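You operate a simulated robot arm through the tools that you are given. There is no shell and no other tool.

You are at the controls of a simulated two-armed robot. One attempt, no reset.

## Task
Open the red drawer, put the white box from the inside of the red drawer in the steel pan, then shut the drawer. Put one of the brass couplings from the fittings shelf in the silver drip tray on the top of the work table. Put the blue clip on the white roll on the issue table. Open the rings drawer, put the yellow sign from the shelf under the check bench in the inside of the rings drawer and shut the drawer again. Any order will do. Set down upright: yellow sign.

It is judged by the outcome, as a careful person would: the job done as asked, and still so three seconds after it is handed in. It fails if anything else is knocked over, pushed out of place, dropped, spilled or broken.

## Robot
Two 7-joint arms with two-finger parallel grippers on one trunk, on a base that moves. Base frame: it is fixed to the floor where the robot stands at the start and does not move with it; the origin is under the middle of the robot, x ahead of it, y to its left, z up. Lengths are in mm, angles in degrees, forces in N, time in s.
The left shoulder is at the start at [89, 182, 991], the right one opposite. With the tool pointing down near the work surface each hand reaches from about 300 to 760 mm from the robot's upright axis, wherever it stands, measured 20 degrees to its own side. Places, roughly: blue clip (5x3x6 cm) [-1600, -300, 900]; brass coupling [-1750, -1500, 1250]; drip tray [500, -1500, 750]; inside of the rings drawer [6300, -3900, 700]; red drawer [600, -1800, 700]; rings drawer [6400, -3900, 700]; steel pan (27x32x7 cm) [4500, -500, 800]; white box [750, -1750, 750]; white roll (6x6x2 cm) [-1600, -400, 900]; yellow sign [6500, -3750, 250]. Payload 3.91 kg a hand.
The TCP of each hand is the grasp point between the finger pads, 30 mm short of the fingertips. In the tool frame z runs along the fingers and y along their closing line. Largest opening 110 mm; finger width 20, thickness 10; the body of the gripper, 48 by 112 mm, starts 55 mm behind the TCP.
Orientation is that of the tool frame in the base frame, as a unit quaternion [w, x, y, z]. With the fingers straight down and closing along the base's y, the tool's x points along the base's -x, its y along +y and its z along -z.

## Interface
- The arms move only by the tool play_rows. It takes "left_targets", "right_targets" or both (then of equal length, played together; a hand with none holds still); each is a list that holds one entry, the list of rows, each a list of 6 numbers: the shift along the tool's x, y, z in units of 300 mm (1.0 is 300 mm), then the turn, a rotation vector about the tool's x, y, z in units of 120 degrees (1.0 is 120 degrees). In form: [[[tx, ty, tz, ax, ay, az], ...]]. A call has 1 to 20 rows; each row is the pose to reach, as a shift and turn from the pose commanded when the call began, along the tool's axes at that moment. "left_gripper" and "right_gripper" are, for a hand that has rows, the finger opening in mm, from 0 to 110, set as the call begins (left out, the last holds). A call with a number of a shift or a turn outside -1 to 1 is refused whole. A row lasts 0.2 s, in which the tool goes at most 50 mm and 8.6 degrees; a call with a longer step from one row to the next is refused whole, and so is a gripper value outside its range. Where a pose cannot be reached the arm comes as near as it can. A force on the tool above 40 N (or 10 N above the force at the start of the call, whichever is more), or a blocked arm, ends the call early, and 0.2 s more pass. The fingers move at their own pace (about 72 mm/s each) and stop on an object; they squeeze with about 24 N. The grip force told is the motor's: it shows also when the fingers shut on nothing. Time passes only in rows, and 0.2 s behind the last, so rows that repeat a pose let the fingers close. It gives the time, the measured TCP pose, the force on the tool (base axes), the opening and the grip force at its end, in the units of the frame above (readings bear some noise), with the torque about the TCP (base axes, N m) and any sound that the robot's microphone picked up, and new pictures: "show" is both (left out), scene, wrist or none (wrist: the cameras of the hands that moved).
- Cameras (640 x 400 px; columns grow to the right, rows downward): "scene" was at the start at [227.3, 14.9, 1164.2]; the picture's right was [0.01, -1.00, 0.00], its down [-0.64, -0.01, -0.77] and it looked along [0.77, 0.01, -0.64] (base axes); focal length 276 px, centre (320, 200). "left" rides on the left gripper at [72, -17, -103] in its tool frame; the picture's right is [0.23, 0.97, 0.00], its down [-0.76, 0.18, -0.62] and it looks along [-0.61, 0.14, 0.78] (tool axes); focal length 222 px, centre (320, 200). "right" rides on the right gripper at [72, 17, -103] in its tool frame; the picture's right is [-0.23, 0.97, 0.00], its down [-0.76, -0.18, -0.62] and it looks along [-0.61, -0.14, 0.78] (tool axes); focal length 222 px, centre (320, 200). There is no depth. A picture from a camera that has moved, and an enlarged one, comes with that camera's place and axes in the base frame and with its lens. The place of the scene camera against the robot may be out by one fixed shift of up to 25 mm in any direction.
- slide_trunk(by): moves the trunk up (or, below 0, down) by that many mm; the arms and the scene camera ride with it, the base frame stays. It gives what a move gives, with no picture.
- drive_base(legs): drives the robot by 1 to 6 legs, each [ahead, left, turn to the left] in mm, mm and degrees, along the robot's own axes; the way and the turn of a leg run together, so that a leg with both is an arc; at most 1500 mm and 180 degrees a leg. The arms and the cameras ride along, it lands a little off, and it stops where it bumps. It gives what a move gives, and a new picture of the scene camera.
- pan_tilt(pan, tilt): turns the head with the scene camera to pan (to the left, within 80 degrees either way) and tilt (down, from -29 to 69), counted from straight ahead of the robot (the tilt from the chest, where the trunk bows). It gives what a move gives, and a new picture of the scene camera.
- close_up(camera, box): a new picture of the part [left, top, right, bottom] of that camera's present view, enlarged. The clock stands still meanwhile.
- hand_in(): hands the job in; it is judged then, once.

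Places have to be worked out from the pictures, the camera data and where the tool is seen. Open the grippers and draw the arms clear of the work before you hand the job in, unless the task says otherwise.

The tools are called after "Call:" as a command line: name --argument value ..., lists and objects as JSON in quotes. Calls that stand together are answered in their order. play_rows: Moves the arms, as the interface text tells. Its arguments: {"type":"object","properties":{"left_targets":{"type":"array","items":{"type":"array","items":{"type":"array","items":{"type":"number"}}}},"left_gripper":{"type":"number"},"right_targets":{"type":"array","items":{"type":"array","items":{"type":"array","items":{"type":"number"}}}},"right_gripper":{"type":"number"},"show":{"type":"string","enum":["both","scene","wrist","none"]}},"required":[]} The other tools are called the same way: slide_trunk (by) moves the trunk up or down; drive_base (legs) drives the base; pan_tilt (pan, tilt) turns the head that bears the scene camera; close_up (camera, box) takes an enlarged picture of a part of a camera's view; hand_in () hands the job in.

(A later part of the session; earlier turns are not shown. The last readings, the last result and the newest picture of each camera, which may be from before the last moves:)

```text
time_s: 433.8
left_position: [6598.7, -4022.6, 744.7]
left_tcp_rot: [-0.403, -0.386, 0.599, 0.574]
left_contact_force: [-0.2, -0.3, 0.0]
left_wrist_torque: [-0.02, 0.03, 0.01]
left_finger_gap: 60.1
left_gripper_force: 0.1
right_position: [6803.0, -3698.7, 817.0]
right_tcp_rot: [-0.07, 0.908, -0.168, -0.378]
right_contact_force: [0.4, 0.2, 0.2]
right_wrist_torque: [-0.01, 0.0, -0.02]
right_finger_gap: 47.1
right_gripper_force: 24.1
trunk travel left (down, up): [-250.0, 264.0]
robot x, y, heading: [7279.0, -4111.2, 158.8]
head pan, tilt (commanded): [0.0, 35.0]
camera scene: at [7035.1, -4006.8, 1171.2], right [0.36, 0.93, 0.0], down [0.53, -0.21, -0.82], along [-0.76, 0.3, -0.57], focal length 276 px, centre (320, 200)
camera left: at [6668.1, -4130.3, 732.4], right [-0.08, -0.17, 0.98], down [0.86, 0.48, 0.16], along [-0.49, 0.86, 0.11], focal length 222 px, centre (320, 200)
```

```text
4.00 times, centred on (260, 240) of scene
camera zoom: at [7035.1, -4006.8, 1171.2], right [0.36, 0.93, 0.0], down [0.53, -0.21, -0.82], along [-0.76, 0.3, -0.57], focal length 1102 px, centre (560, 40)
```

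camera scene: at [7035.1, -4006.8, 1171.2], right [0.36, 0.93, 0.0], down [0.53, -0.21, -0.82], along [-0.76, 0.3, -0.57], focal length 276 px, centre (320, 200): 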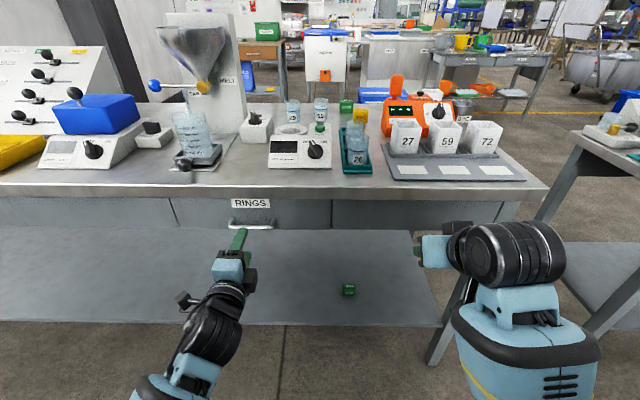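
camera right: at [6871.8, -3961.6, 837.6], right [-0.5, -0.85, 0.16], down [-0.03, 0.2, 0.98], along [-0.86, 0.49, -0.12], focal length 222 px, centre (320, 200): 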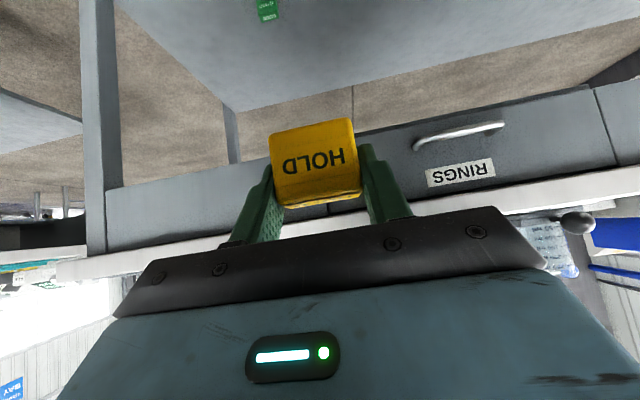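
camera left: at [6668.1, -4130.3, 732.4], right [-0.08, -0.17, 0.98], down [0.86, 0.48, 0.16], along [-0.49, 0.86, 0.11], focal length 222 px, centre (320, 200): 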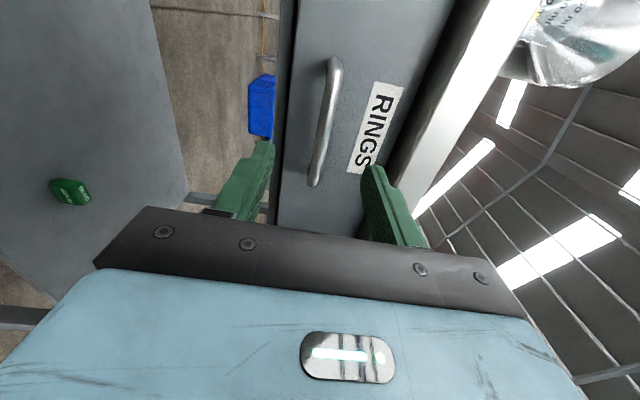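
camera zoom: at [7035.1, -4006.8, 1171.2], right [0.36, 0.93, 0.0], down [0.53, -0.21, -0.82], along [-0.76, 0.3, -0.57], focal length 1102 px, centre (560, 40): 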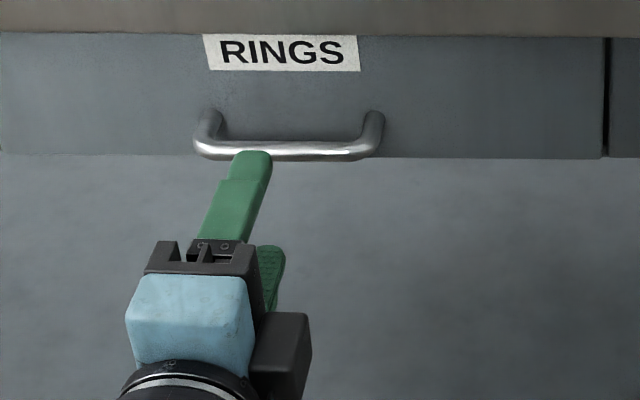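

Alignment is good. Estimates of the remaining distance are 76–95 mm, so I advance 65 mm first and check.

Call:
play_rows --left_targets '[[[0, 0.003, 0.06, 0, 0, 0], [0, 0.003, 0.12, 0, 0, 0], [0, 0.003, 0.18, 0, 0, 0], [0, 0.003, 0.217, 0, 0, 0], [0, 0.003, 0.217, 0, 0, 0]]]'

Call:
close_up --camera "scene" --box '[180, 190, 340, 290]'

```text
time_s: 435.0
left_position: [6540.4, -3998.6, 744.5]
left_tcp_rot: [-0.403, -0.386, 0.599, 0.575]
left_contact_force: [-0.3, -0.7, -0.4]
left_wrist_torque: [-0.01, 0.02, 0.05]
left_finger_gap: 59.8
left_gripper_force: 0.1
right_position: [6801.8, -3697.8, 816.3]
right_tcp_rot: [-0.071, 0.907, -0.169, -0.378]
right_contact_force: [0.4, 0.2, 0.3]
right_wrist_torque: [0.02, 0.02, -0.01]
right_finger_gap: 47.0
right_gripper_force: 24.1
trunk travel left (down, up): [-250.0, 264.0]
robot x, y, heading: [7284.7, -4109.4, 158.8]
head pan, tilt (commanded): [0.0, 35.0]
camera scene: at [7035.0, -4006.8, 1171.1], right [0.36, 0.93, 0.0], down [0.53, -0.21, -0.82], along [-0.76, 0.3, -0.57], focal length 276 px, centre (320, 200)
camera left: at [6609.1, -4105.5, 733.3], right [-0.08, -0.17, 0.98], down [0.86, 0.48, 0.16], along [-0.49, 0.86, 0.11], focal length 222 px, centre (320, 200)
```

scene: 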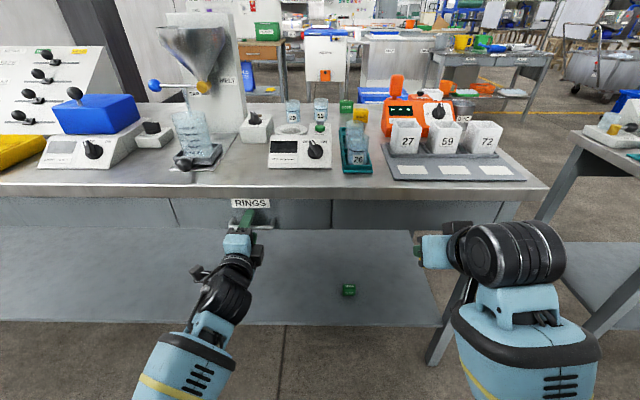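
left: 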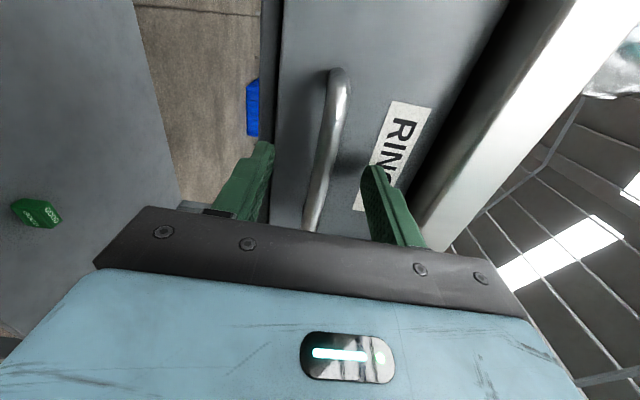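

```text
4.00 times, centred on (260, 240) of scene
camera zoom: at [7035.0, -4006.8, 1171.1], right [0.36, 0.93, 0.0], down [0.53, -0.21, -0.82], along [-0.76, 0.3, -0.57], focal length 1102 px, centre (560, 40)
```

zoom: 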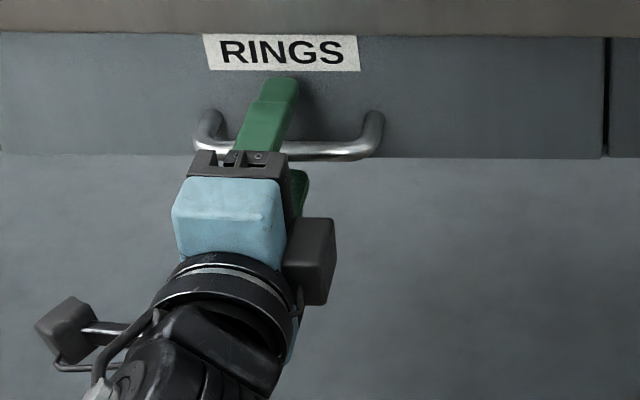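

The bar is still ~18 mm ahead of the grasp point. I advance 13 mm more and close.

Call:
play_rows --left_targets '[[[0, 0, 0.022, 0, 0, 0], [0, 0, 0.043, 0, 0, 0], [0, 0, 0.043, 0, 0, 0]]]' --show "none"

Call:
play_rows --left_targets '[[[0, 0, 0, 0, 0, 0], [0, 0, 0, 0, 0, 0], [0, 0, 0, 0, 0, 0], [0, 0, 0, 0, 0, 0]]]' --left_gripper 5 --show "wrist"

```text
time_s: 435.8
left_position: [6529.8, -3994.0, 745.0]
left_tcp_rot: [-0.403, -0.386, 0.599, 0.574]
left_contact_force: [14.6, -7.3, -1.8]
left_wrist_torque: [0.2, 0.51, 0.12]
left_finger_gap: 59.3
left_gripper_force: 0.1
right_position: [6802.7, -3699.2, 818.1]
right_tcp_rot: [-0.071, 0.907, -0.17, -0.378]
right_contact_force: [0.4, -0.1, -0.1]
right_wrist_torque: [0.02, 0.02, 0.01]
right_finger_gap: 47.2
right_gripper_force: 24.3
trunk travel left (down, up): [-250.0, 264.0]
robot x, y, heading: [7280.6, -4106.2, 158.7]
head pan, tilt (commanded): [0.0, 35.0]
```

```text
time_s: 436.8
left_position: [6530.7, -3992.5, 744.6]
left_tcp_rot: [-0.403, -0.386, 0.599, 0.575]
left_contact_force: [10.4, -6.4, 6.7]
left_wrist_torque: [0.94, -0.2, 0.14]
left_finger_gap: 11.9
left_gripper_force: 45.4
right_position: [6802.2, -3699.4, 816.5]
right_tcp_rot: [-0.072, 0.907, -0.17, -0.378]
right_contact_force: [-0.7, -1.4, 0.1]
right_wrist_torque: [0.02, -0.02, 0.01]
right_finger_gap: 47.1
right_gripper_force: 24.3
trunk travel left (down, up): [-250.0, 264.0]
robot x, y, heading: [7283.6, -4111.0, 158.7]
head pan, tilt (commanded): [0.0, 35.0]
camera left: at [6598.2, -4100.3, 732.9], right [-0.08, -0.17, 0.98], down [0.86, 0.48, 0.16], along [-0.49, 0.86, 0.11], focal length 222 px, centre (320, 200)
```

left: 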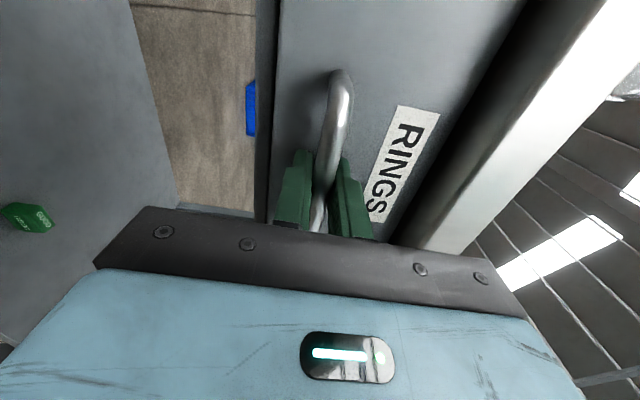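

The bar is gripped (11.9 mm). I pull the RINGS drawer open slowly, in two stages.

Call:
play_rows --left_targets '[[[0, 0, -0.02, 0, 0, 0], [0, 0, -0.06, 0, 0, 0], [0, 0, -0.11, 0, 0, 0], [0, 0, -0.16, 0, 0, 0], [0, 0, -0.21, 0, 0, 0], [0, 0, -0.26, 0, 0, 0], [0, 0, -0.31, 0, 0, 0], [0, 0, -0.36, 0, 0, 0], [0, 0, -0.41, 0, 0, 0], [0, 0, -0.44, 0, 0, 0], [0, 0, -0.44, 0, 0, 0]]]' --show "scene"

```text
time_s: 439.2
left_position: [6652.0, -4042.8, 744.1]
left_tcp_rot: [-0.403, -0.386, 0.599, 0.574]
left_contact_force: [1.4, 1.7, -2.2]
left_wrist_torque: [0.89, -0.31, 0.52]
left_finger_gap: 12.1
left_gripper_force: 45.1
right_position: [6801.7, -3698.2, 815.8]
right_tcp_rot: [-0.071, 0.908, -0.169, -0.378]
right_contact_force: [0.1, -0.4, -0.4]
right_wrist_torque: [-0.01, -0.02, 0.0]
right_finger_gap: 47.4
right_gripper_force: 23.8
trunk travel left (down, up): [-250.0, 264.0]
robot x, y, heading: [7282.3, -4110.8, 158.7]
head pan, tilt (commanded): [0.0, 35.0]
camera scene: at [7034.9, -4006.6, 1171.1], right [0.36, 0.93, 0.0], down [0.54, -0.21, -0.82], along [-0.76, 0.3, -0.57], focal length 276 px, centre (320, 200)
```

scene: 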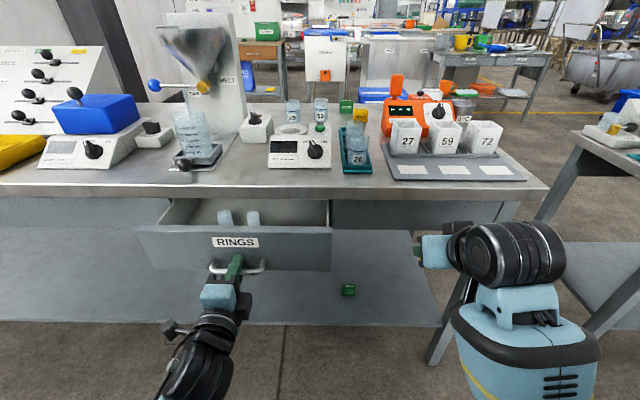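

The drawer is opening and holds a couple of small cylinders. I pull another 145 mm.

Call:
play_rows --left_targets '[[[0, 0, -0.04, 0, 0, 0], [0, 0, -0.09, 0, 0, 0], [0, 0, -0.14, 0, 0, 0], [0, 0, -0.19, 0, 0, 0], [0, 0, -0.24, 0, 0, 0], [0, 0, -0.29, 0, 0, 0], [0, 0, -0.34, 0, 0, 0], [0, 0, -0.39, 0, 0, 0], [0, 0, -0.44, 0, 0, 0], [0, 0, -0.48, 0, 0, 0], [0, 0, -0.48, 0, 0, 0]]]' --show "scene"

Call:
pan_tilt --pan 8 --tilt 48

Call:
close_up --camera "scene" --box '[180, 90, 400, 250]'

```text
time_s: 441.6
left_position: [6784.3, -4096.1, 745.3]
left_tcp_rot: [-0.401, -0.387, 0.602, 0.572]
left_contact_force: [6.8, 14.8, -26.7]
left_wrist_torque: [0.89, -0.11, -0.75]
left_finger_gap: 11.8
left_gripper_force: 45.0
right_position: [6801.4, -3697.3, 815.1]
right_tcp_rot: [-0.071, 0.908, -0.17, -0.377]
right_contact_force: [-0.5, -0.1, -0.6]
right_wrist_torque: [0.01, -0.02, 0.02]
right_finger_gap: 47.1
right_gripper_force: 24.1
trunk travel left (down, up): [-250.0, 264.0]
robot x, y, heading: [7282.2, -4109.1, 158.8]
head pan, tilt (commanded): [0.0, 35.0]
camera scene: at [7033.8, -4005.5, 1170.7], right [0.36, 0.93, 0.0], down [0.54, -0.21, -0.82], along [-0.76, 0.3, -0.57], focal length 276 px, centre (320, 200)
```

scene: 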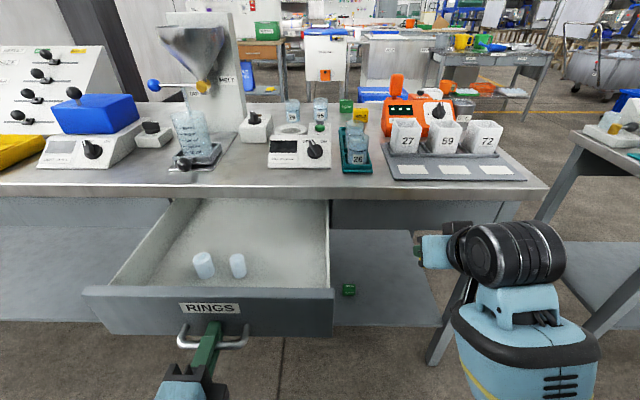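

```text
time_s: 442.4
left_position: [6784.2, -4097.3, 746.0]
left_tcp_rot: [-0.401, -0.386, 0.602, 0.572]
left_contact_force: [7.0, 16.4, -28.5]
left_wrist_torque: [0.94, -0.2, 0.05]
left_finger_gap: 12.7
left_gripper_force: 45.6
right_position: [6800.7, -3698.1, 815.3]
right_tcp_rot: [-0.07, 0.908, -0.169, -0.376]
right_contact_force: [0.2, 0.1, -0.6]
right_wrist_torque: [-0.01, 0.0, -0.03]
right_finger_gap: 47.3
right_gripper_force: 24.1
trunk travel left (down, up): [-250.0, 264.0]
robot x, y, heading: [7282.3, -4109.9, 158.7]
head pan, tilt (commanded): [8.0, 48.0]
camera scene: at [7039.2, -4019.2, 1151.8], right [0.23, 0.97, 0.0], down [0.72, -0.17, -0.67], along [-0.65, 0.15, -0.74], focal length 276 px, centre (320, 200)
```

scene: 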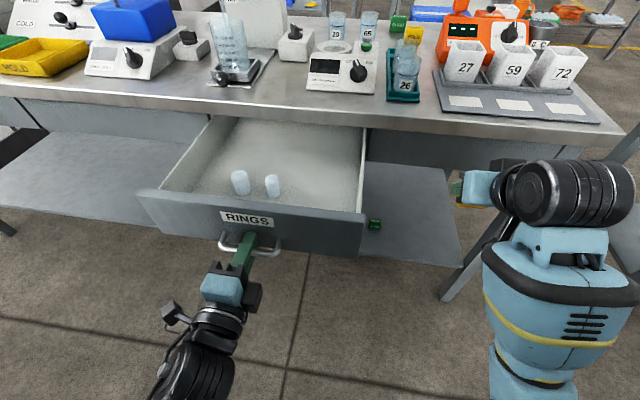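

```text
2.50 times, centred on (290, 170) of scene
camera zoom: at [7039.2, -4019.2, 1151.8], right [0.23, 0.97, 0.0], down [0.72, -0.17, -0.67], along [-0.65, 0.15, -0.74], focal length 689 px, centre (395, 275)
```

zoom: 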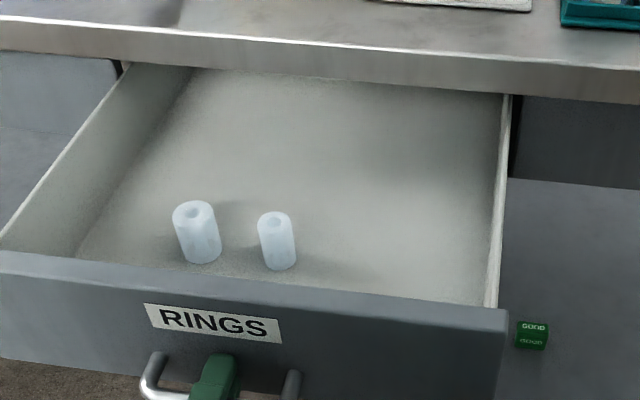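

The drawer is open 274 mm; two cylinders stand front-left, the right half is free. I release the handle, drive straight back clear of it, shift left, and raise the trunk so the right arm comes in from above.

Call:
play_rows --left_targets '[[[0, 0, 0, 0, 0, 0], [0, 0, 0, 0, 0, 0], [0, 0, 0, 0, 0, 0]]]' --left_gripper 60 --show "none"

Call:
drive_base --legs '[[-120, 0, 0], [0, 215, 0]]'

Call:
slide_trunk --by 200

Call:
pan_tilt --pan -12 --tilt 45

```text
time_s: 443.2
left_position: [6784.8, -4098.9, 749.3]
left_tcp_rot: [-0.403, -0.385, 0.599, 0.575]
left_contact_force: [0.1, -0.3, -1.1]
left_wrist_torque: [0.02, 0.0, 0.01]
left_finger_gap: 60.0
left_gripper_force: 0.0
right_position: [6801.1, -3698.3, 815.4]
right_tcp_rot: [-0.071, 0.908, -0.169, -0.378]
right_contact_force: [0.4, -0.3, -0.1]
right_wrist_torque: [-0.01, 0.0, -0.02]
right_finger_gap: 47.1
right_gripper_force: 24.6
trunk travel left (down, up): [-250.0, 264.0]
robot x, y, heading: [7285.2, -4112.8, 158.9]
head pan, tilt (commanded): [8.0, 48.0]
```

```text
time_s: 446.1
left_position: [6835.8, -4298.1, 748.6]
left_tcp_rot: [-0.401, -0.384, 0.6, 0.575]
left_contact_force: [0.7, -0.1, 0.2]
left_wrist_torque: [-0.01, 0.01, 0.02]
left_finger_gap: 60.2
left_gripper_force: 0.1
right_position: [6859.1, -3887.1, 816.7]
right_tcp_rot: [-0.084, 0.904, -0.186, -0.376]
right_contact_force: [0.7, 1.3, 0.4]
right_wrist_torque: [-0.02, 0.01, -0.04]
right_finger_gap: 47.3
right_gripper_force: 23.4
trunk travel left (down, up): [-250.0, 264.0]
robot x, y, heading: [7332.6, -4310.8, 158.5]
head pan, tilt (commanded): [8.0, 48.0]
stopped in leg 2: the force on the tool passed its limit at 51 N (the readings are from after the stop); the commanded pose is now the measured one
camera scene: at [7092.0, -4221.7, 1152.1], right [0.23, 0.97, 0.0], down [0.72, -0.17, -0.67], along [-0.65, 0.16, -0.74], focal length 276 px, centre (320, 200)
```

scene: 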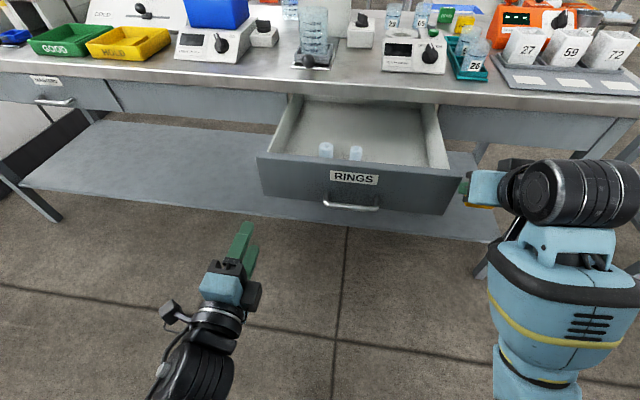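

```text
time_s: 448.2
left_position: [6835.9, -4297.7, 947.5]
left_tcp_rot: [-0.401, -0.385, 0.6, 0.575]
left_contact_force: [0.0, 0.4, 0.7]
left_wrist_torque: [-0.04, -0.01, 0.0]
left_finger_gap: 60.0
left_gripper_force: 0.1
right_position: [6858.3, -3886.9, 1015.8]
right_tcp_rot: [-0.082, 0.905, -0.183, -0.376]
right_contact_force: [0.2, 0.3, -0.7]
right_wrist_torque: [0.02, 0.01, 0.02]
right_finger_gap: 47.1
right_gripper_force: 23.8
trunk travel left (down, up): [-450.0, 64.0]
robot x, y, heading: [7334.0, -4315.8, 158.5]
head pan, tilt (commanded): [8.0, 48.0]
```

```text
time_s: 449.1
left_position: [6837.3, -4299.1, 948.2]
left_tcp_rot: [-0.402, -0.385, 0.6, 0.575]
left_contact_force: [-0.2, -1.0, 0.1]
left_wrist_torque: [-0.03, -0.02, 0.02]
left_finger_gap: 60.0
left_gripper_force: 0.0
right_position: [6859.1, -3887.6, 1016.5]
right_tcp_rot: [-0.083, 0.904, -0.185, -0.377]
right_contact_force: [0.9, -0.6, 0.2]
right_wrist_torque: [0.03, 0.03, -0.01]
right_finger_gap: 47.2
right_gripper_force: 23.9
trunk travel left (down, up): [-450.0, 64.0]
robot x, y, heading: [7333.6, -4312.6, 158.5]
head pan, tilt (commanded): [-12.0, 45.0]
camera scene: at [7170.4, -4222.9, 1372.0], right [0.55, 0.83, 0.0], down [0.59, -0.39, -0.71], along [-0.59, 0.39, -0.71], focal length 276 px, centre (320, 200)
```

scene: 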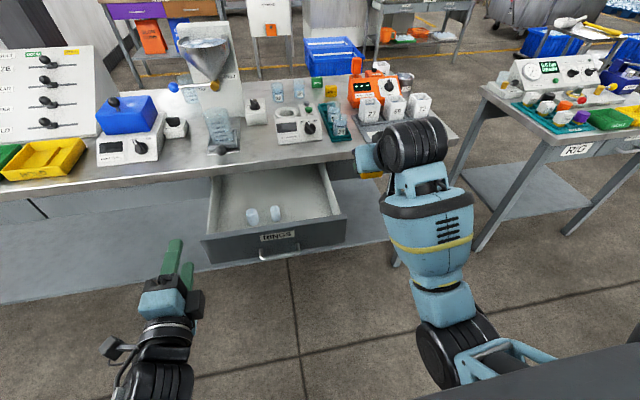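

The strafe was stopped: the right hand (sign low) bumped the open drawer's right end. I check the sign in the grip and the drawer.

Call:
close_up --camera "right" --box '[160, 60, 480, 260]'

Call:
close_up --camera "scene" --box '[190, 140, 410, 280]'

```text
2.00 times, centred on (320, 160) of right
camera zoom: at [6966.5, -3953.1, 1037.4], right [-0.53, -0.83, 0.15], down [-0.02, 0.19, 0.98], along [-0.85, 0.52, -0.12], focal length 444 px, centre (320, 280)
```

zoom: 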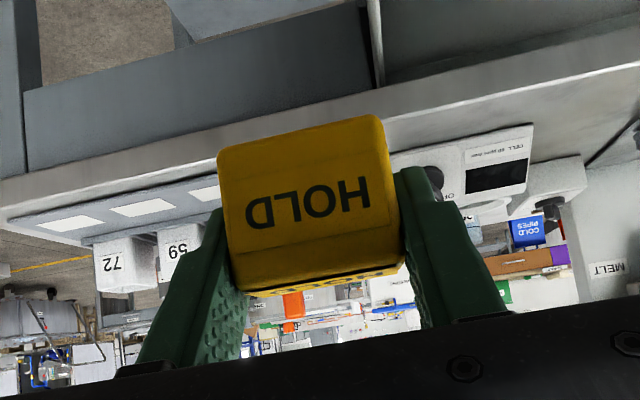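

```text
2.86 times, centred on (300, 210) of scene
camera zoom: at [7170.4, -4222.9, 1372.0], right [0.55, 0.83, 0.0], down [0.59, -0.39, -0.71], along [-0.59, 0.39, -0.71], focal length 787 px, centre (377, 171)
```

zoom: 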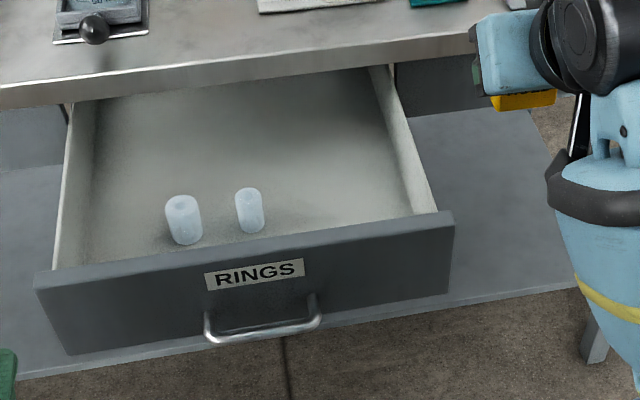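

The sign hasn't slipped and the drawer's contents still stand. With the hands now well above the drawer, I drive 160 mm ahead.

Call:
drive_base --legs '[[160, 0, 0]]'

Call:
pan_tilt --pan 0 --tilt 50

```text
time_s: 450.5
left_position: [6692.0, -4240.2, 948.6]
left_tcp_rot: [-0.401, -0.384, 0.6, 0.575]
left_contact_force: [-0.5, 0.3, -0.6]
left_wrist_torque: [-0.02, 0.01, -0.01]
left_finger_gap: 59.8
left_gripper_force: 0.0
right_position: [6713.9, -3831.3, 1016.3]
right_tcp_rot: [-0.083, 0.904, -0.185, -0.376]
right_contact_force: [0.6, -0.6, -0.2]
right_wrist_torque: [0.03, 0.0, 0.0]
right_finger_gap: 47.1
right_gripper_force: 24.3
trunk travel left (down, up): [-450.0, 64.0]
robot x, y, heading: [7187.5, -4253.7, 158.6]
head pan, tilt (commanded): [-12.0, 45.0]
camera scene: at [7025.8, -4166.0, 1371.9], right [0.55, 0.83, 0.0], down [0.59, -0.39, -0.71], along [-0.59, 0.39, -0.71], focal length 276 px, centre (320, 200)
```

scene: 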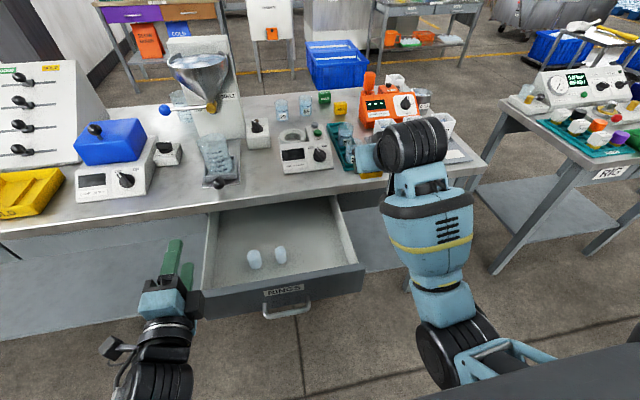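

```text
time_s: 451.2
left_position: [6693.5, -4242.1, 948.2]
left_tcp_rot: [-0.402, -0.384, 0.6, 0.576]
left_contact_force: [-0.7, 0.0, -0.1]
left_wrist_torque: [-0.01, 0.01, 0.03]
left_finger_gap: 60.1
left_gripper_force: 0.1
right_position: [6714.5, -3829.9, 1016.4]
right_tcp_rot: [-0.083, 0.904, -0.185, -0.376]
right_contact_force: [0.3, -1.2, 0.1]
right_wrist_torque: [0.0, -0.01, 0.01]
right_finger_gap: 47.1
right_gripper_force: 23.5
trunk travel left (down, up): [-450.0, 64.0]
robot x, y, heading: [7188.8, -4255.5, 158.7]
head pan, tilt (commanded): [0.0, 50.0]
camera scene: at [7023.0, -4183.0, 1365.2], right [0.37, 0.93, 0.0], down [0.71, -0.28, -0.64], along [-0.6, 0.24, -0.77], focal length 276 px, centre (320, 200)
```

scene: 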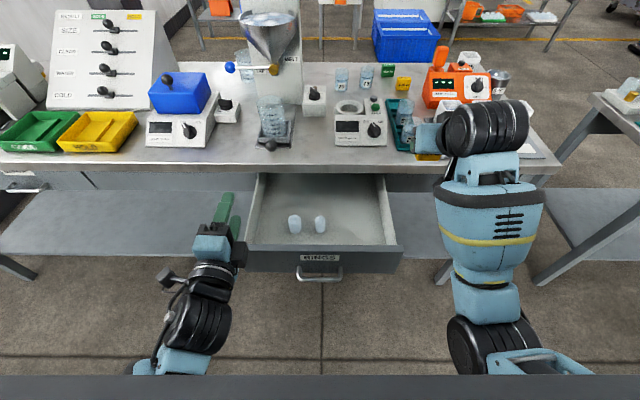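

With the wrist camera box sticking out 160 mm behind the sign, the drawer needs ~55 mm more opening to set the sign down safely. I back off, shift right and bring the left hand to the handle again.

Call:
drive_base --legs '[[-170, 0, 0], [0, -160, 0]]'

Call:
slide_trunk --by -100

Call:
close_up --camera "left" --box '[0, 0, 640, 400]'

```text
time_s: 454.3
left_position: [6907.3, -4158.2, 949.1]
left_tcp_rot: [-0.403, -0.386, 0.599, 0.574]
left_contact_force: [-0.4, 0.8, 0.0]
left_wrist_torque: [0.01, 0.04, 0.02]
left_finger_gap: 59.9
left_gripper_force: 0.0
right_position: [6928.7, -3747.2, 1016.2]
right_tcp_rot: [-0.082, 0.904, -0.183, -0.377]
right_contact_force: [1.0, 0.1, 0.4]
right_wrist_torque: [-0.03, 0.04, 0.0]
right_finger_gap: 47.1
right_gripper_force: 23.9
trunk travel left (down, up): [-450.0, 64.0]
robot x, y, heading: [7407.0, -4168.7, 158.7]
head pan, tilt (commanded): [0.0, 50.0]
camera scene: at [7237.6, -4098.4, 1365.1], right [0.36, 0.93, 0.0], down [0.71, -0.28, -0.64], along [-0.6, 0.23, -0.77], focal length 276 px, centre (320, 200)
```

scene: 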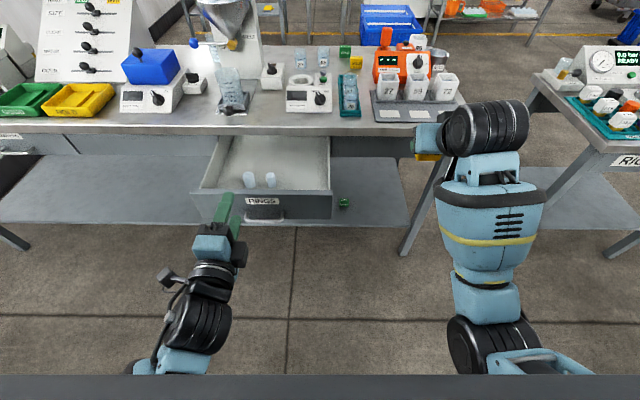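

```text
time_s: 455.6
left_position: [6905.9, -4158.5, 849.3]
left_tcp_rot: [-0.403, -0.384, 0.599, 0.575]
left_contact_force: [0.1, 0.2, 0.5]
left_wrist_torque: [-0.03, -0.01, -0.01]
left_finger_gap: 59.8
left_gripper_force: 0.0
right_position: [6928.9, -3747.6, 916.9]
right_tcp_rot: [-0.082, 0.904, -0.183, -0.377]
right_contact_force: [-0.7, -0.2, 0.0]
right_wrist_torque: [0.0, 0.02, 0.0]
right_finger_gap: 47.0
right_gripper_force: 23.4
trunk travel left (down, up): [-350.0, 164.0]
robot x, y, heading: [7406.0, -4169.0, 158.8]
head pan, tilt (commanded): [0.0, 50.0]
```

```text
1.00 times, centred on (320, 200) of left (not enlarged: the box is as wide or as high as the picture)
camera zoom: at [6975.9, -4265.7, 837.2], right [-0.08, -0.17, 0.98], down [0.87, 0.48, 0.16], along [-0.49, 0.86, 0.11], focal length 222 px, centre (320, 200)
```

zoom: 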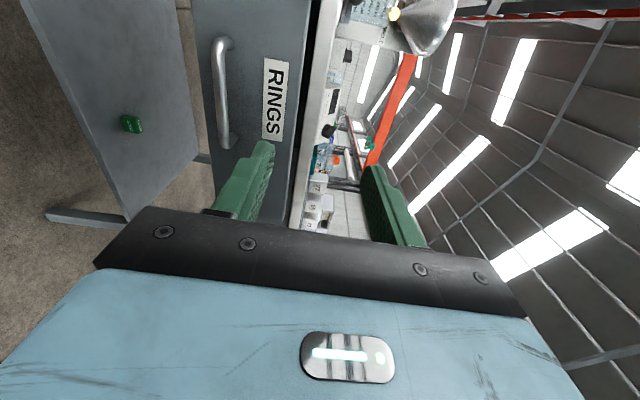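

The handle is ~14 mm right, 101 mm lower and ~137 mm ahead. I lower and advance the left hand to it.

Call:
play_rows --left_targets '[[[-0.01, -0.08, 0.02, 0, 0, 0], [-0.02, -0.16, 0.05, 0, 0, 0], [-0.035, -0.25, 0.08, 0, 0, 0], [-0.047, -0.335, 0.13, 0, 0, 0], [-0.047, -0.335, 0.21, 0, 0, 0], [-0.047, -0.335, 0.29, 0, 0, 0], [-0.047, -0.335, 0.29, 0, 0, 0]]]' --show "wrist"

Call:
close_up --camera "left" --box '[220, 20, 460, 220]'

```text
time_s: 457.2
left_position: [6832.0, -4118.0, 747.4]
left_tcp_rot: [-0.403, -0.386, 0.599, 0.574]
left_contact_force: [0.1, -0.3, 0.1]
left_wrist_torque: [0.0, 0.02, 0.03]
left_finger_gap: 59.9
left_gripper_force: 0.1
right_position: [6929.7, -3748.3, 917.0]
right_tcp_rot: [-0.082, 0.905, -0.183, -0.376]
right_contact_force: [-0.3, -0.4, 0.3]
right_wrist_torque: [0.0, -0.02, 0.01]
right_finger_gap: 47.2
right_gripper_force: 24.1
trunk travel left (down, up): [-350.0, 164.0]
robot x, y, heading: [7405.4, -4170.4, 158.7]
head pan, tilt (commanded): [0.0, 50.0]
camera left: at [6900.7, -4223.7, 734.8], right [-0.09, -0.17, 0.98], down [0.86, 0.48, 0.16], along [-0.49, 0.86, 0.11], focal length 222 px, centre (320, 200)
```

left: 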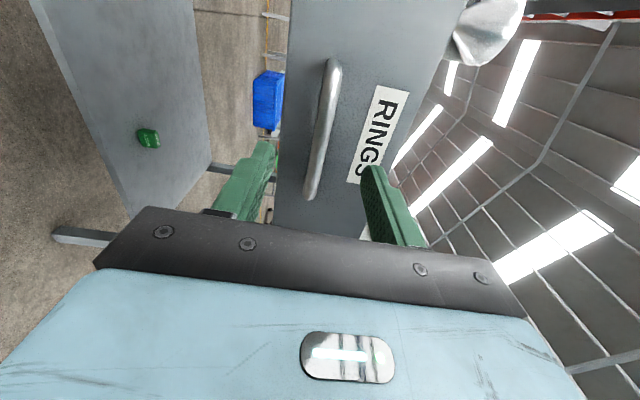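

```text
2.00 times, centred on (340, 120) of left
camera zoom: at [6900.7, -4223.7, 734.8], right [-0.09, -0.17, 0.98], down [0.86, 0.48, 0.16], along [-0.49, 0.86, 0.11], focal length 444 px, centre (280, 360)
```

zoom: 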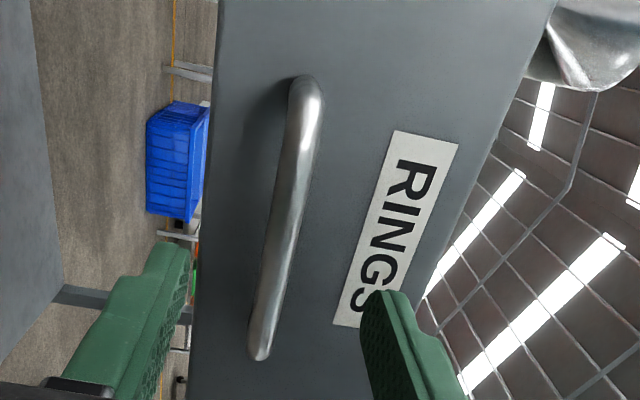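

About 50 mm remains. I advance 48 mm and close on the bar.

Call:
play_rows --left_targets '[[[-0.006, 0, 0.05, 0, 0, 0], [-0.012, 0, 0.1, 0, 0, 0], [-0.012, 0, 0.14, 0, 0, 0], [-0.012, 0, 0.16, 0, 0, 0], [-0.012, 0, 0.16, 0, 0, 0]]]' --show "none"

Call:
play_rows --left_targets '[[[0, 0, 0, 0, 0, 0], [0, 0, 0, 0, 0, 0], [0, 0, 0, 0, 0, 0], [0, 0, 0, 0, 0, 0]]]' --left_gripper 5 --show "wrist"

```text
time_s: 458.4
left_position: [6788.9, -4093.8, 747.2]
left_tcp_rot: [-0.402, -0.385, 0.6, 0.574]
left_contact_force: [0.1, 0.0, -0.8]
left_wrist_torque: [0.0, 0.0, 0.02]
left_finger_gap: 59.7
left_gripper_force: 0.1
right_position: [6929.2, -3747.9, 917.8]
right_tcp_rot: [-0.082, 0.905, -0.183, -0.376]
right_contact_force: [-0.4, -0.4, -0.6]
right_wrist_torque: [0.0, 0.01, -0.02]
right_finger_gap: 47.2
right_gripper_force: 23.8
trunk travel left (down, up): [-350.0, 164.0]
robot x, y, heading: [7407.8, -4170.2, 158.8]
head pan, tilt (commanded): [0.0, 50.0]
```

```text
time_s: 459.4
left_position: [6788.4, -4095.2, 744.8]
left_tcp_rot: [-0.401, -0.386, 0.6, 0.574]
left_contact_force: [0.6, 0.2, -5.6]
left_wrist_torque: [0.96, -0.42, 0.17]
left_finger_gap: 12.2
left_gripper_force: 44.4
right_position: [6927.4, -3747.1, 916.0]
right_tcp_rot: [-0.082, 0.905, -0.183, -0.376]
right_contact_force: [-0.6, -0.5, -0.6]
right_wrist_torque: [0.01, -0.04, -0.01]
right_finger_gap: 47.1
right_gripper_force: 24.4
trunk travel left (down, up): [-350.0, 164.0]
robot x, y, heading: [7403.0, -4168.7, 158.9]
head pan, tilt (commanded): [0.0, 50.0]
camera left: at [6857.5, -4201.8, 733.4], right [-0.09, -0.17, 0.98], down [0.86, 0.48, 0.16], along [-0.49, 0.86, 0.1], focal length 222 px, centre (320, 200)
```

left: 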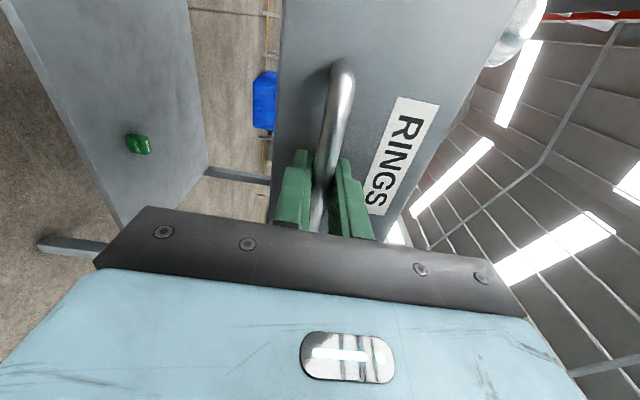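

Gripped again. I pull a further 60 mm, slowly, watching for a stop.

Call:
play_rows --left_targets '[[[0, 0, -0.03, 0, 0, 0], [0, 0, -0.06, 0, 0, 0], [0, 0, -0.1, 0, 0, 0], [0, 0, -0.14, 0, 0, 0], [0, 0, -0.18, 0, 0, 0], [0, 0, -0.2, 0, 0, 0], [0, 0, -0.2, 0, 0, 0]]]' --show "scene"

```text
time_s: 461.0
left_position: [6841.5, -4116.5, 745.6]
left_tcp_rot: [-0.403, -0.384, 0.601, 0.574]
left_contact_force: [6.8, 16.5, -32.2]
left_wrist_torque: [0.89, -0.45, 0.03]
left_finger_gap: 12.1
left_gripper_force: 44.9
right_position: [6927.7, -3745.6, 915.5]
right_tcp_rot: [-0.081, 0.905, -0.183, -0.376]
right_contact_force: [-0.5, 0.1, -0.3]
right_wrist_torque: [0.0, -0.02, -0.02]
right_finger_gap: 47.0
right_gripper_force: 24.4
trunk travel left (down, up): [-350.0, 164.0]
robot x, y, heading: [7408.7, -4167.7, 158.8]
head pan, tilt (commanded): [0.0, 50.0]
camera scene: at [7191.2, -4079.4, 1249.7], right [0.36, 0.93, 0.0], down [0.71, -0.28, -0.64], along [-0.6, 0.23, -0.77], focal length 276 px, centre (320, 200)
```

scene: 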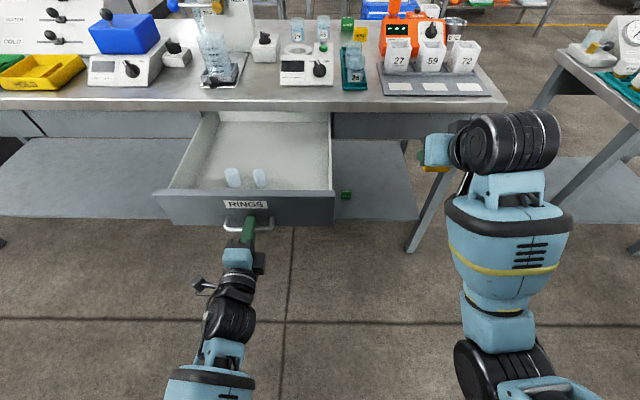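

The drawer is now open ~330 mm. I release, back off, raise the trunk fully (so the right arm reaches nearly straight from above), shift left and come back in.

Call:
play_rows --left_targets '[[[0, 0, 0, 0, 0, 0], [0, 0, 0, 0, 0, 0], [0, 0, 0, 0, 0, 0]]]' --left_gripper 60 --show "none"

Call:
drive_base --legs '[[-90, 0, 0]]'

Call:
slide_trunk --by 164

Call:
drive_base --legs '[[0, 160, 0], [290, 0, 0]]'

Call:
pan_tilt --pan -5 --tilt 58

```text
time_s: 461.8
left_position: [6840.8, -4117.7, 750.9]
left_tcp_rot: [-0.405, -0.383, 0.597, 0.577]
left_contact_force: [0.7, 0.1, 0.2]
left_wrist_torque: [0.0, 0.0, 0.01]
left_finger_gap: 60.2
left_gripper_force: 0.1
right_position: [6928.4, -3746.2, 916.8]
right_tcp_rot: [-0.082, 0.905, -0.183, -0.376]
right_contact_force: [-0.2, -0.2, -0.8]
right_wrist_torque: [-0.01, -0.01, 0.02]
right_finger_gap: 46.9
right_gripper_force: 24.1
trunk travel left (down, up): [-350.0, 164.0]
robot x, y, heading: [7405.7, -4173.1, 158.9]
head pan, tilt (commanded): [0.0, 50.0]
```

```text
time_s: 462.9
left_position: [6924.7, -4151.0, 751.4]
left_tcp_rot: [-0.406, -0.384, 0.596, 0.577]
left_contact_force: [-0.8, -0.6, -0.1]
left_wrist_torque: [0.0, -0.05, 0.0]
left_finger_gap: 60.1
left_gripper_force: 0.1
right_position: [7011.1, -3781.2, 916.8]
right_tcp_rot: [-0.082, 0.905, -0.182, -0.376]
right_contact_force: [0.6, -0.4, -0.6]
right_wrist_torque: [0.0, 0.0, -0.01]
right_finger_gap: 47.3
right_gripper_force: 23.5
trunk travel left (down, up): [-350.0, 164.0]
robot x, y, heading: [7490.7, -4199.7, 158.8]
head pan, tilt (commanded): [0.0, 50.0]
camera scene: at [7277.2, -4114.4, 1250.5], right [0.36, 0.93, 0.0], down [0.71, -0.28, -0.64], along [-0.6, 0.23, -0.77], focal length 276 px, centre (320, 200)
```

scene: 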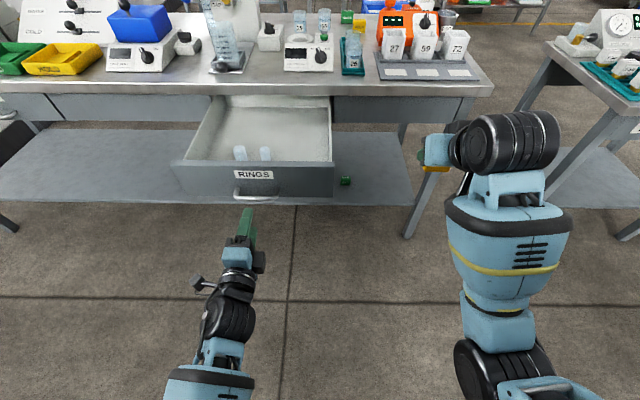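

```text
time_s: 464.4
left_position: [6872.4, -4150.2, 1000.0]
left_tcp_rot: [-0.459, -0.332, 0.547, 0.616]
left_contact_force: [-0.4, 0.3, 0.3]
left_wrist_torque: [-0.01, -0.01, 0.01]
left_finger_gap: 60.0
left_gripper_force: 0.0
right_position: [7011.0, -3780.6, 1083.1]
right_tcp_rot: [-0.084, 0.899, -0.181, -0.39]
right_contact_force: [-0.1, 0.6, 0.2]
right_wrist_torque: [-0.01, 0.07, 0.0]
right_finger_gap: 47.3
right_gripper_force: 23.9
trunk travel left (down, up): [-498.0, 16.0]
robot x, y, heading: [7487.5, -4207.3, 159.0]
head pan, tilt (commanded): [0.0, 50.0]
stopped: the arm was blocked; the commanded pose is now the measured one
```

```text
time_s: 468.1
left_position: [6542.5, -4197.6, 996.7]
left_tcp_rot: [-0.461, -0.334, 0.547, 0.614]
left_contact_force: [-0.5, 0.0, -0.3]
left_wrist_torque: [0.03, -0.01, 0.02]
left_finger_gap: 59.7
left_gripper_force: 0.1
right_position: [6680.3, -3825.0, 1079.6]
right_tcp_rot: [-0.083, 0.9, -0.18, -0.388]
right_contact_force: [0.7, 0.7, 0.2]
right_wrist_torque: [-0.01, 0.0, 0.02]
right_finger_gap: 47.1
right_gripper_force: 24.0
trunk travel left (down, up): [-498.0, 16.0]
robot x, y, heading: [7159.8, -4246.2, 158.9]
head pan, tilt (commanded): [0.0, 50.0]
camera scene: at [7039.0, -4194.1, 1422.9], right [0.36, 0.93, 0.0], down [0.72, -0.27, -0.64], along [-0.6, 0.23, -0.77], focal length 276 px, centre (320, 200)
```

scene: 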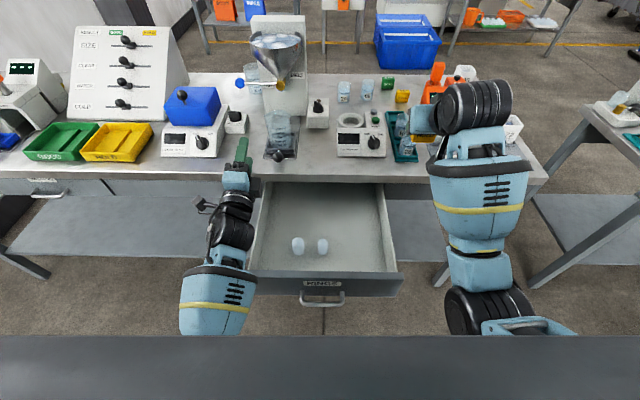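

```text
time_s: 468.8
left_position: [6542.3, -4196.3, 996.4]
left_tcp_rot: [-0.461, -0.333, 0.547, 0.615]
left_contact_force: [0.9, -0.3, 0.5]
left_wrist_torque: [0.01, -0.02, -0.01]
left_finger_gap: 60.3
left_gripper_force: 0.0
right_position: [6681.0, -3826.2, 1081.2]
right_tcp_rot: [-0.084, 0.9, -0.181, -0.388]
right_contact_force: [0.0, 0.6, 0.4]
right_wrist_torque: [-0.02, 0.01, 0.0]
right_finger_gap: 47.1
right_gripper_force: 23.9
trunk travel left (down, up): [-498.0, 16.0]
robot x, y, heading: [7159.6, -4247.2, 158.8]
head pan, tilt (commanded): [-5.0, 58.0]
camera scene: at [7049.3, -4191.6, 1412.7], right [0.44, 0.9, 0.0], down [0.76, -0.37, -0.53], along [-0.48, 0.23, -0.85], focal length 276 px, centre (320, 200)
```

scene: 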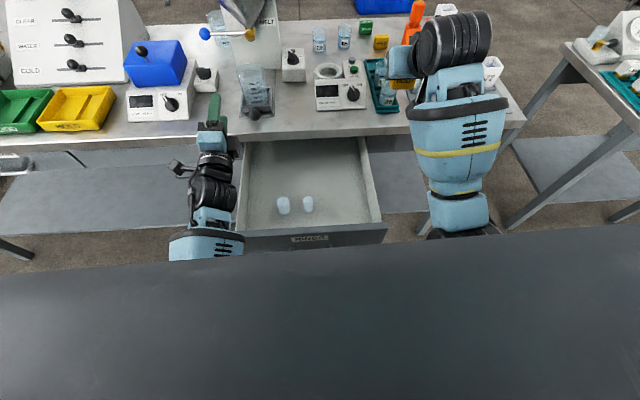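

The left arm was blocked slightly during the lift but touches nothing; the right hand still holds the sign. I move the right hand left over the free part of the drawer and descend to z≈860.

Call:
play_rows --right_targets '[[[-0.01, 0.1, 0.01, 0, 0.004, 0], [-0.02, 0.2, 0.02, 0, 0.008, 0], [-0.03, 0.3, 0.03, 0, 0.0117, 0], [-0.042, 0.382, 0.038, 0, 0.0117, 0], [0.04, 0.383, 0.118, 0, 0.0117, 0], [0.13, 0.385, 0.203, 0, 0.0117, 0], [0.22, 0.387, 0.288, 0, 0.0117, 0], [0.31, 0.388, 0.373, 0, 0.0117, 0], [0.4, 0.389, 0.455, 0, 0.0117, 0], [0.49, 0.39, 0.54, 0, 0.0117, 0], [0.49, 0.39, 0.54, 0, 0.0117, 0]]]'

Call:
close_up --camera "scene" --box '[220, 100, 460, 250]'

```text
time_s: 471.2
left_position: [6543.4, -4197.3, 997.8]
left_tcp_rot: [-0.46, -0.334, 0.546, 0.615]
left_contact_force: [0.2, -0.3, 0.5]
left_wrist_torque: [0.01, 0.01, 0.0]
left_finger_gap: 59.9
left_gripper_force: 0.1
right_position: [6620.6, -3927.3, 861.9]
right_tcp_rot: [-0.082, 0.904, -0.182, -0.377]
right_contact_force: [-0.1, 0.2, -0.5]
right_wrist_torque: [0.01, -0.02, 0.01]
right_finger_gap: 47.0
right_gripper_force: 24.1
trunk travel left (down, up): [-498.0, 16.0]
robot x, y, heading: [7161.0, -4244.2, 159.1]
head pan, tilt (commanded): [-5.0, 58.0]
camera scene: at [7049.5, -4191.7, 1412.8], right [0.44, 0.9, 0.0], down [0.76, -0.37, -0.53], along [-0.48, 0.23, -0.85], focal length 276 px, centre (320, 200)
camera right: at [6727.9, -3992.7, 883.0], right [-0.53, -0.84, 0.15], down [-0.02, 0.19, 0.98], along [-0.85, 0.51, -0.12], focal length 222 px, centre (320, 200)
```

scene: 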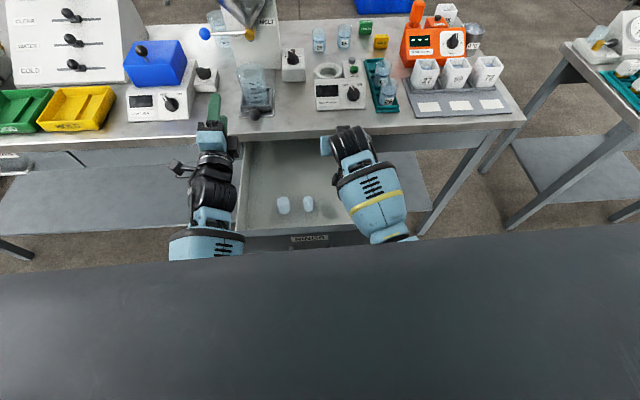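
right: 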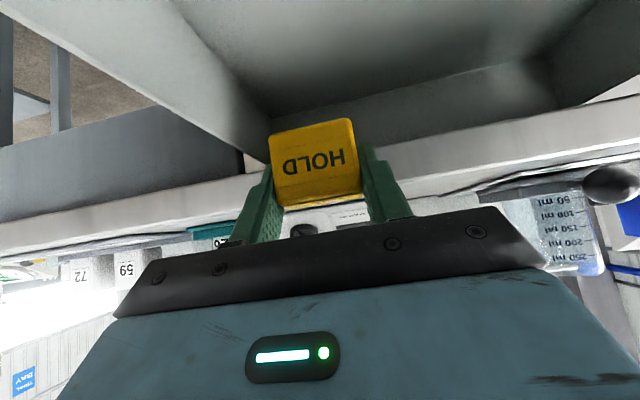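

```text
2.67 times, centred on (340, 175) of scene
camera zoom: at [7049.5, -4191.7, 1412.8], right [0.44, 0.9, 0.0], down [0.76, -0.37, -0.53], along [-0.48, 0.23, -0.85], focal length 735 px, centre (267, 267)
```

zoom: 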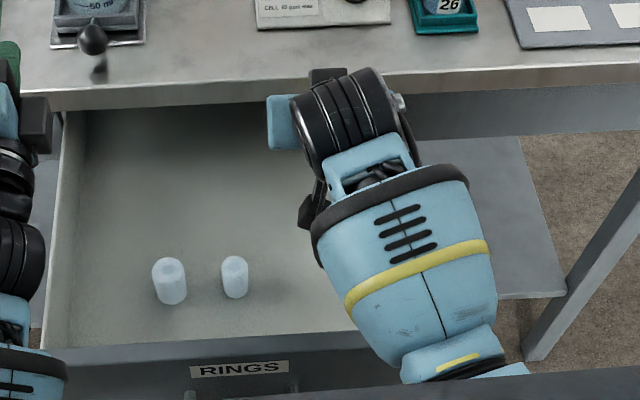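

Position over the drawer is right (n≈7599, s≈−1228). I lower 105 mm in small steps, watching the forces.

Call:
play_rows --right_targets '[[[0.06, 0.001, 0.06, 0, 0, 0], [0.12, 0.002, 0.119, 0, 0, 0], [0.17, 0.003, 0.168, 0, 0, 0], [0.21, 0.003, 0.208, 0, 0, 0], [0.25, 0.004, 0.247, 0, 0, 0], [0.25, 0.004, 0.247, 0, 0, 0]]]'

Call:
close_up --camera "scene" --box '[220, 100, 460, 250]'

```text
time_s: 472.6
left_position: [6542.5, -4195.9, 997.9]
left_tcp_rot: [-0.46, -0.333, 0.547, 0.615]
left_contact_force: [-0.5, 0.2, -0.6]
left_wrist_torque: [-0.04, 0.01, 0.01]
left_finger_gap: 60.0
left_gripper_force: 0.1
right_position: [6619.3, -3925.8, 755.7]
right_tcp_rot: [-0.08, 0.905, -0.181, -0.377]
right_contact_force: [-0.3, 0.0, -0.6]
right_wrist_torque: [0.0, 0.0, 0.03]
right_finger_gap: 47.0
right_gripper_force: 24.2
trunk travel left (down, up): [-498.0, 16.0]
robot x, y, heading: [7157.5, -4246.4, 158.8]
head pan, tilt (commanded): [-5.0, 58.0]
camera scene: at [7049.5, -4191.6, 1412.7], right [0.44, 0.9, 0.0], down [0.76, -0.37, -0.53], along [-0.48, 0.23, -0.85], focal length 276 px, centre (320, 200)
camera right: at [6727.7, -3991.1, 776.2], right [-0.53, -0.84, 0.15], down [-0.02, 0.19, 0.98], along [-0.85, 0.51, -0.11], focal length 222 px, centre (320, 200)
```

scene: 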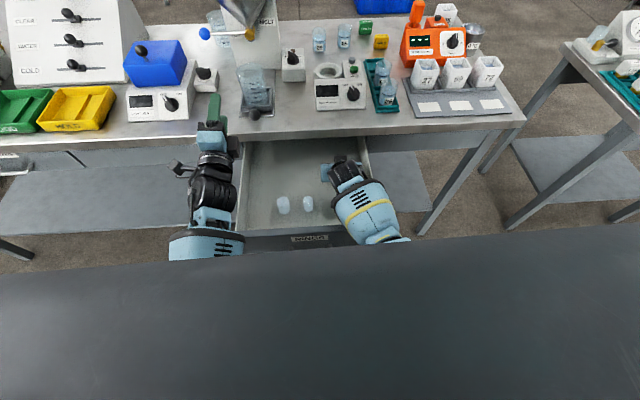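
right: 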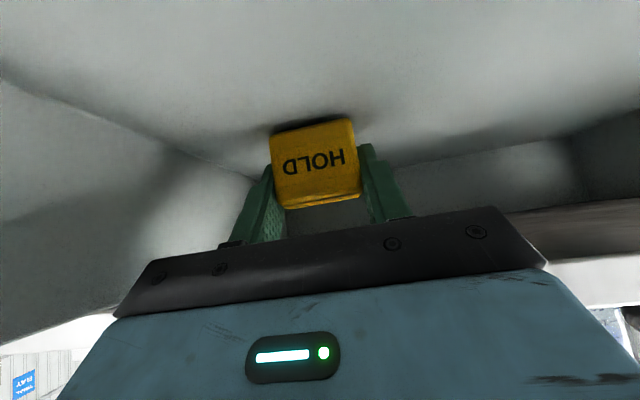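

```text
2.67 times, centred on (340, 175) of scene
camera zoom: at [7049.5, -4191.6, 1412.7], right [0.44, 0.9, 0.0], down [0.76, -0.37, -0.53], along [-0.48, 0.23, -0.85], focal length 735 px, centre (267, 267)
```

zoom: 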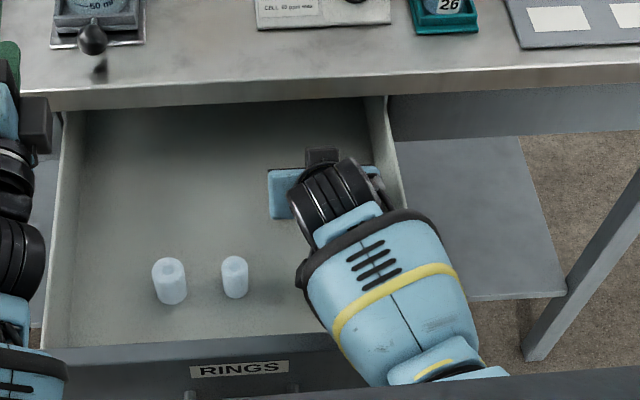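

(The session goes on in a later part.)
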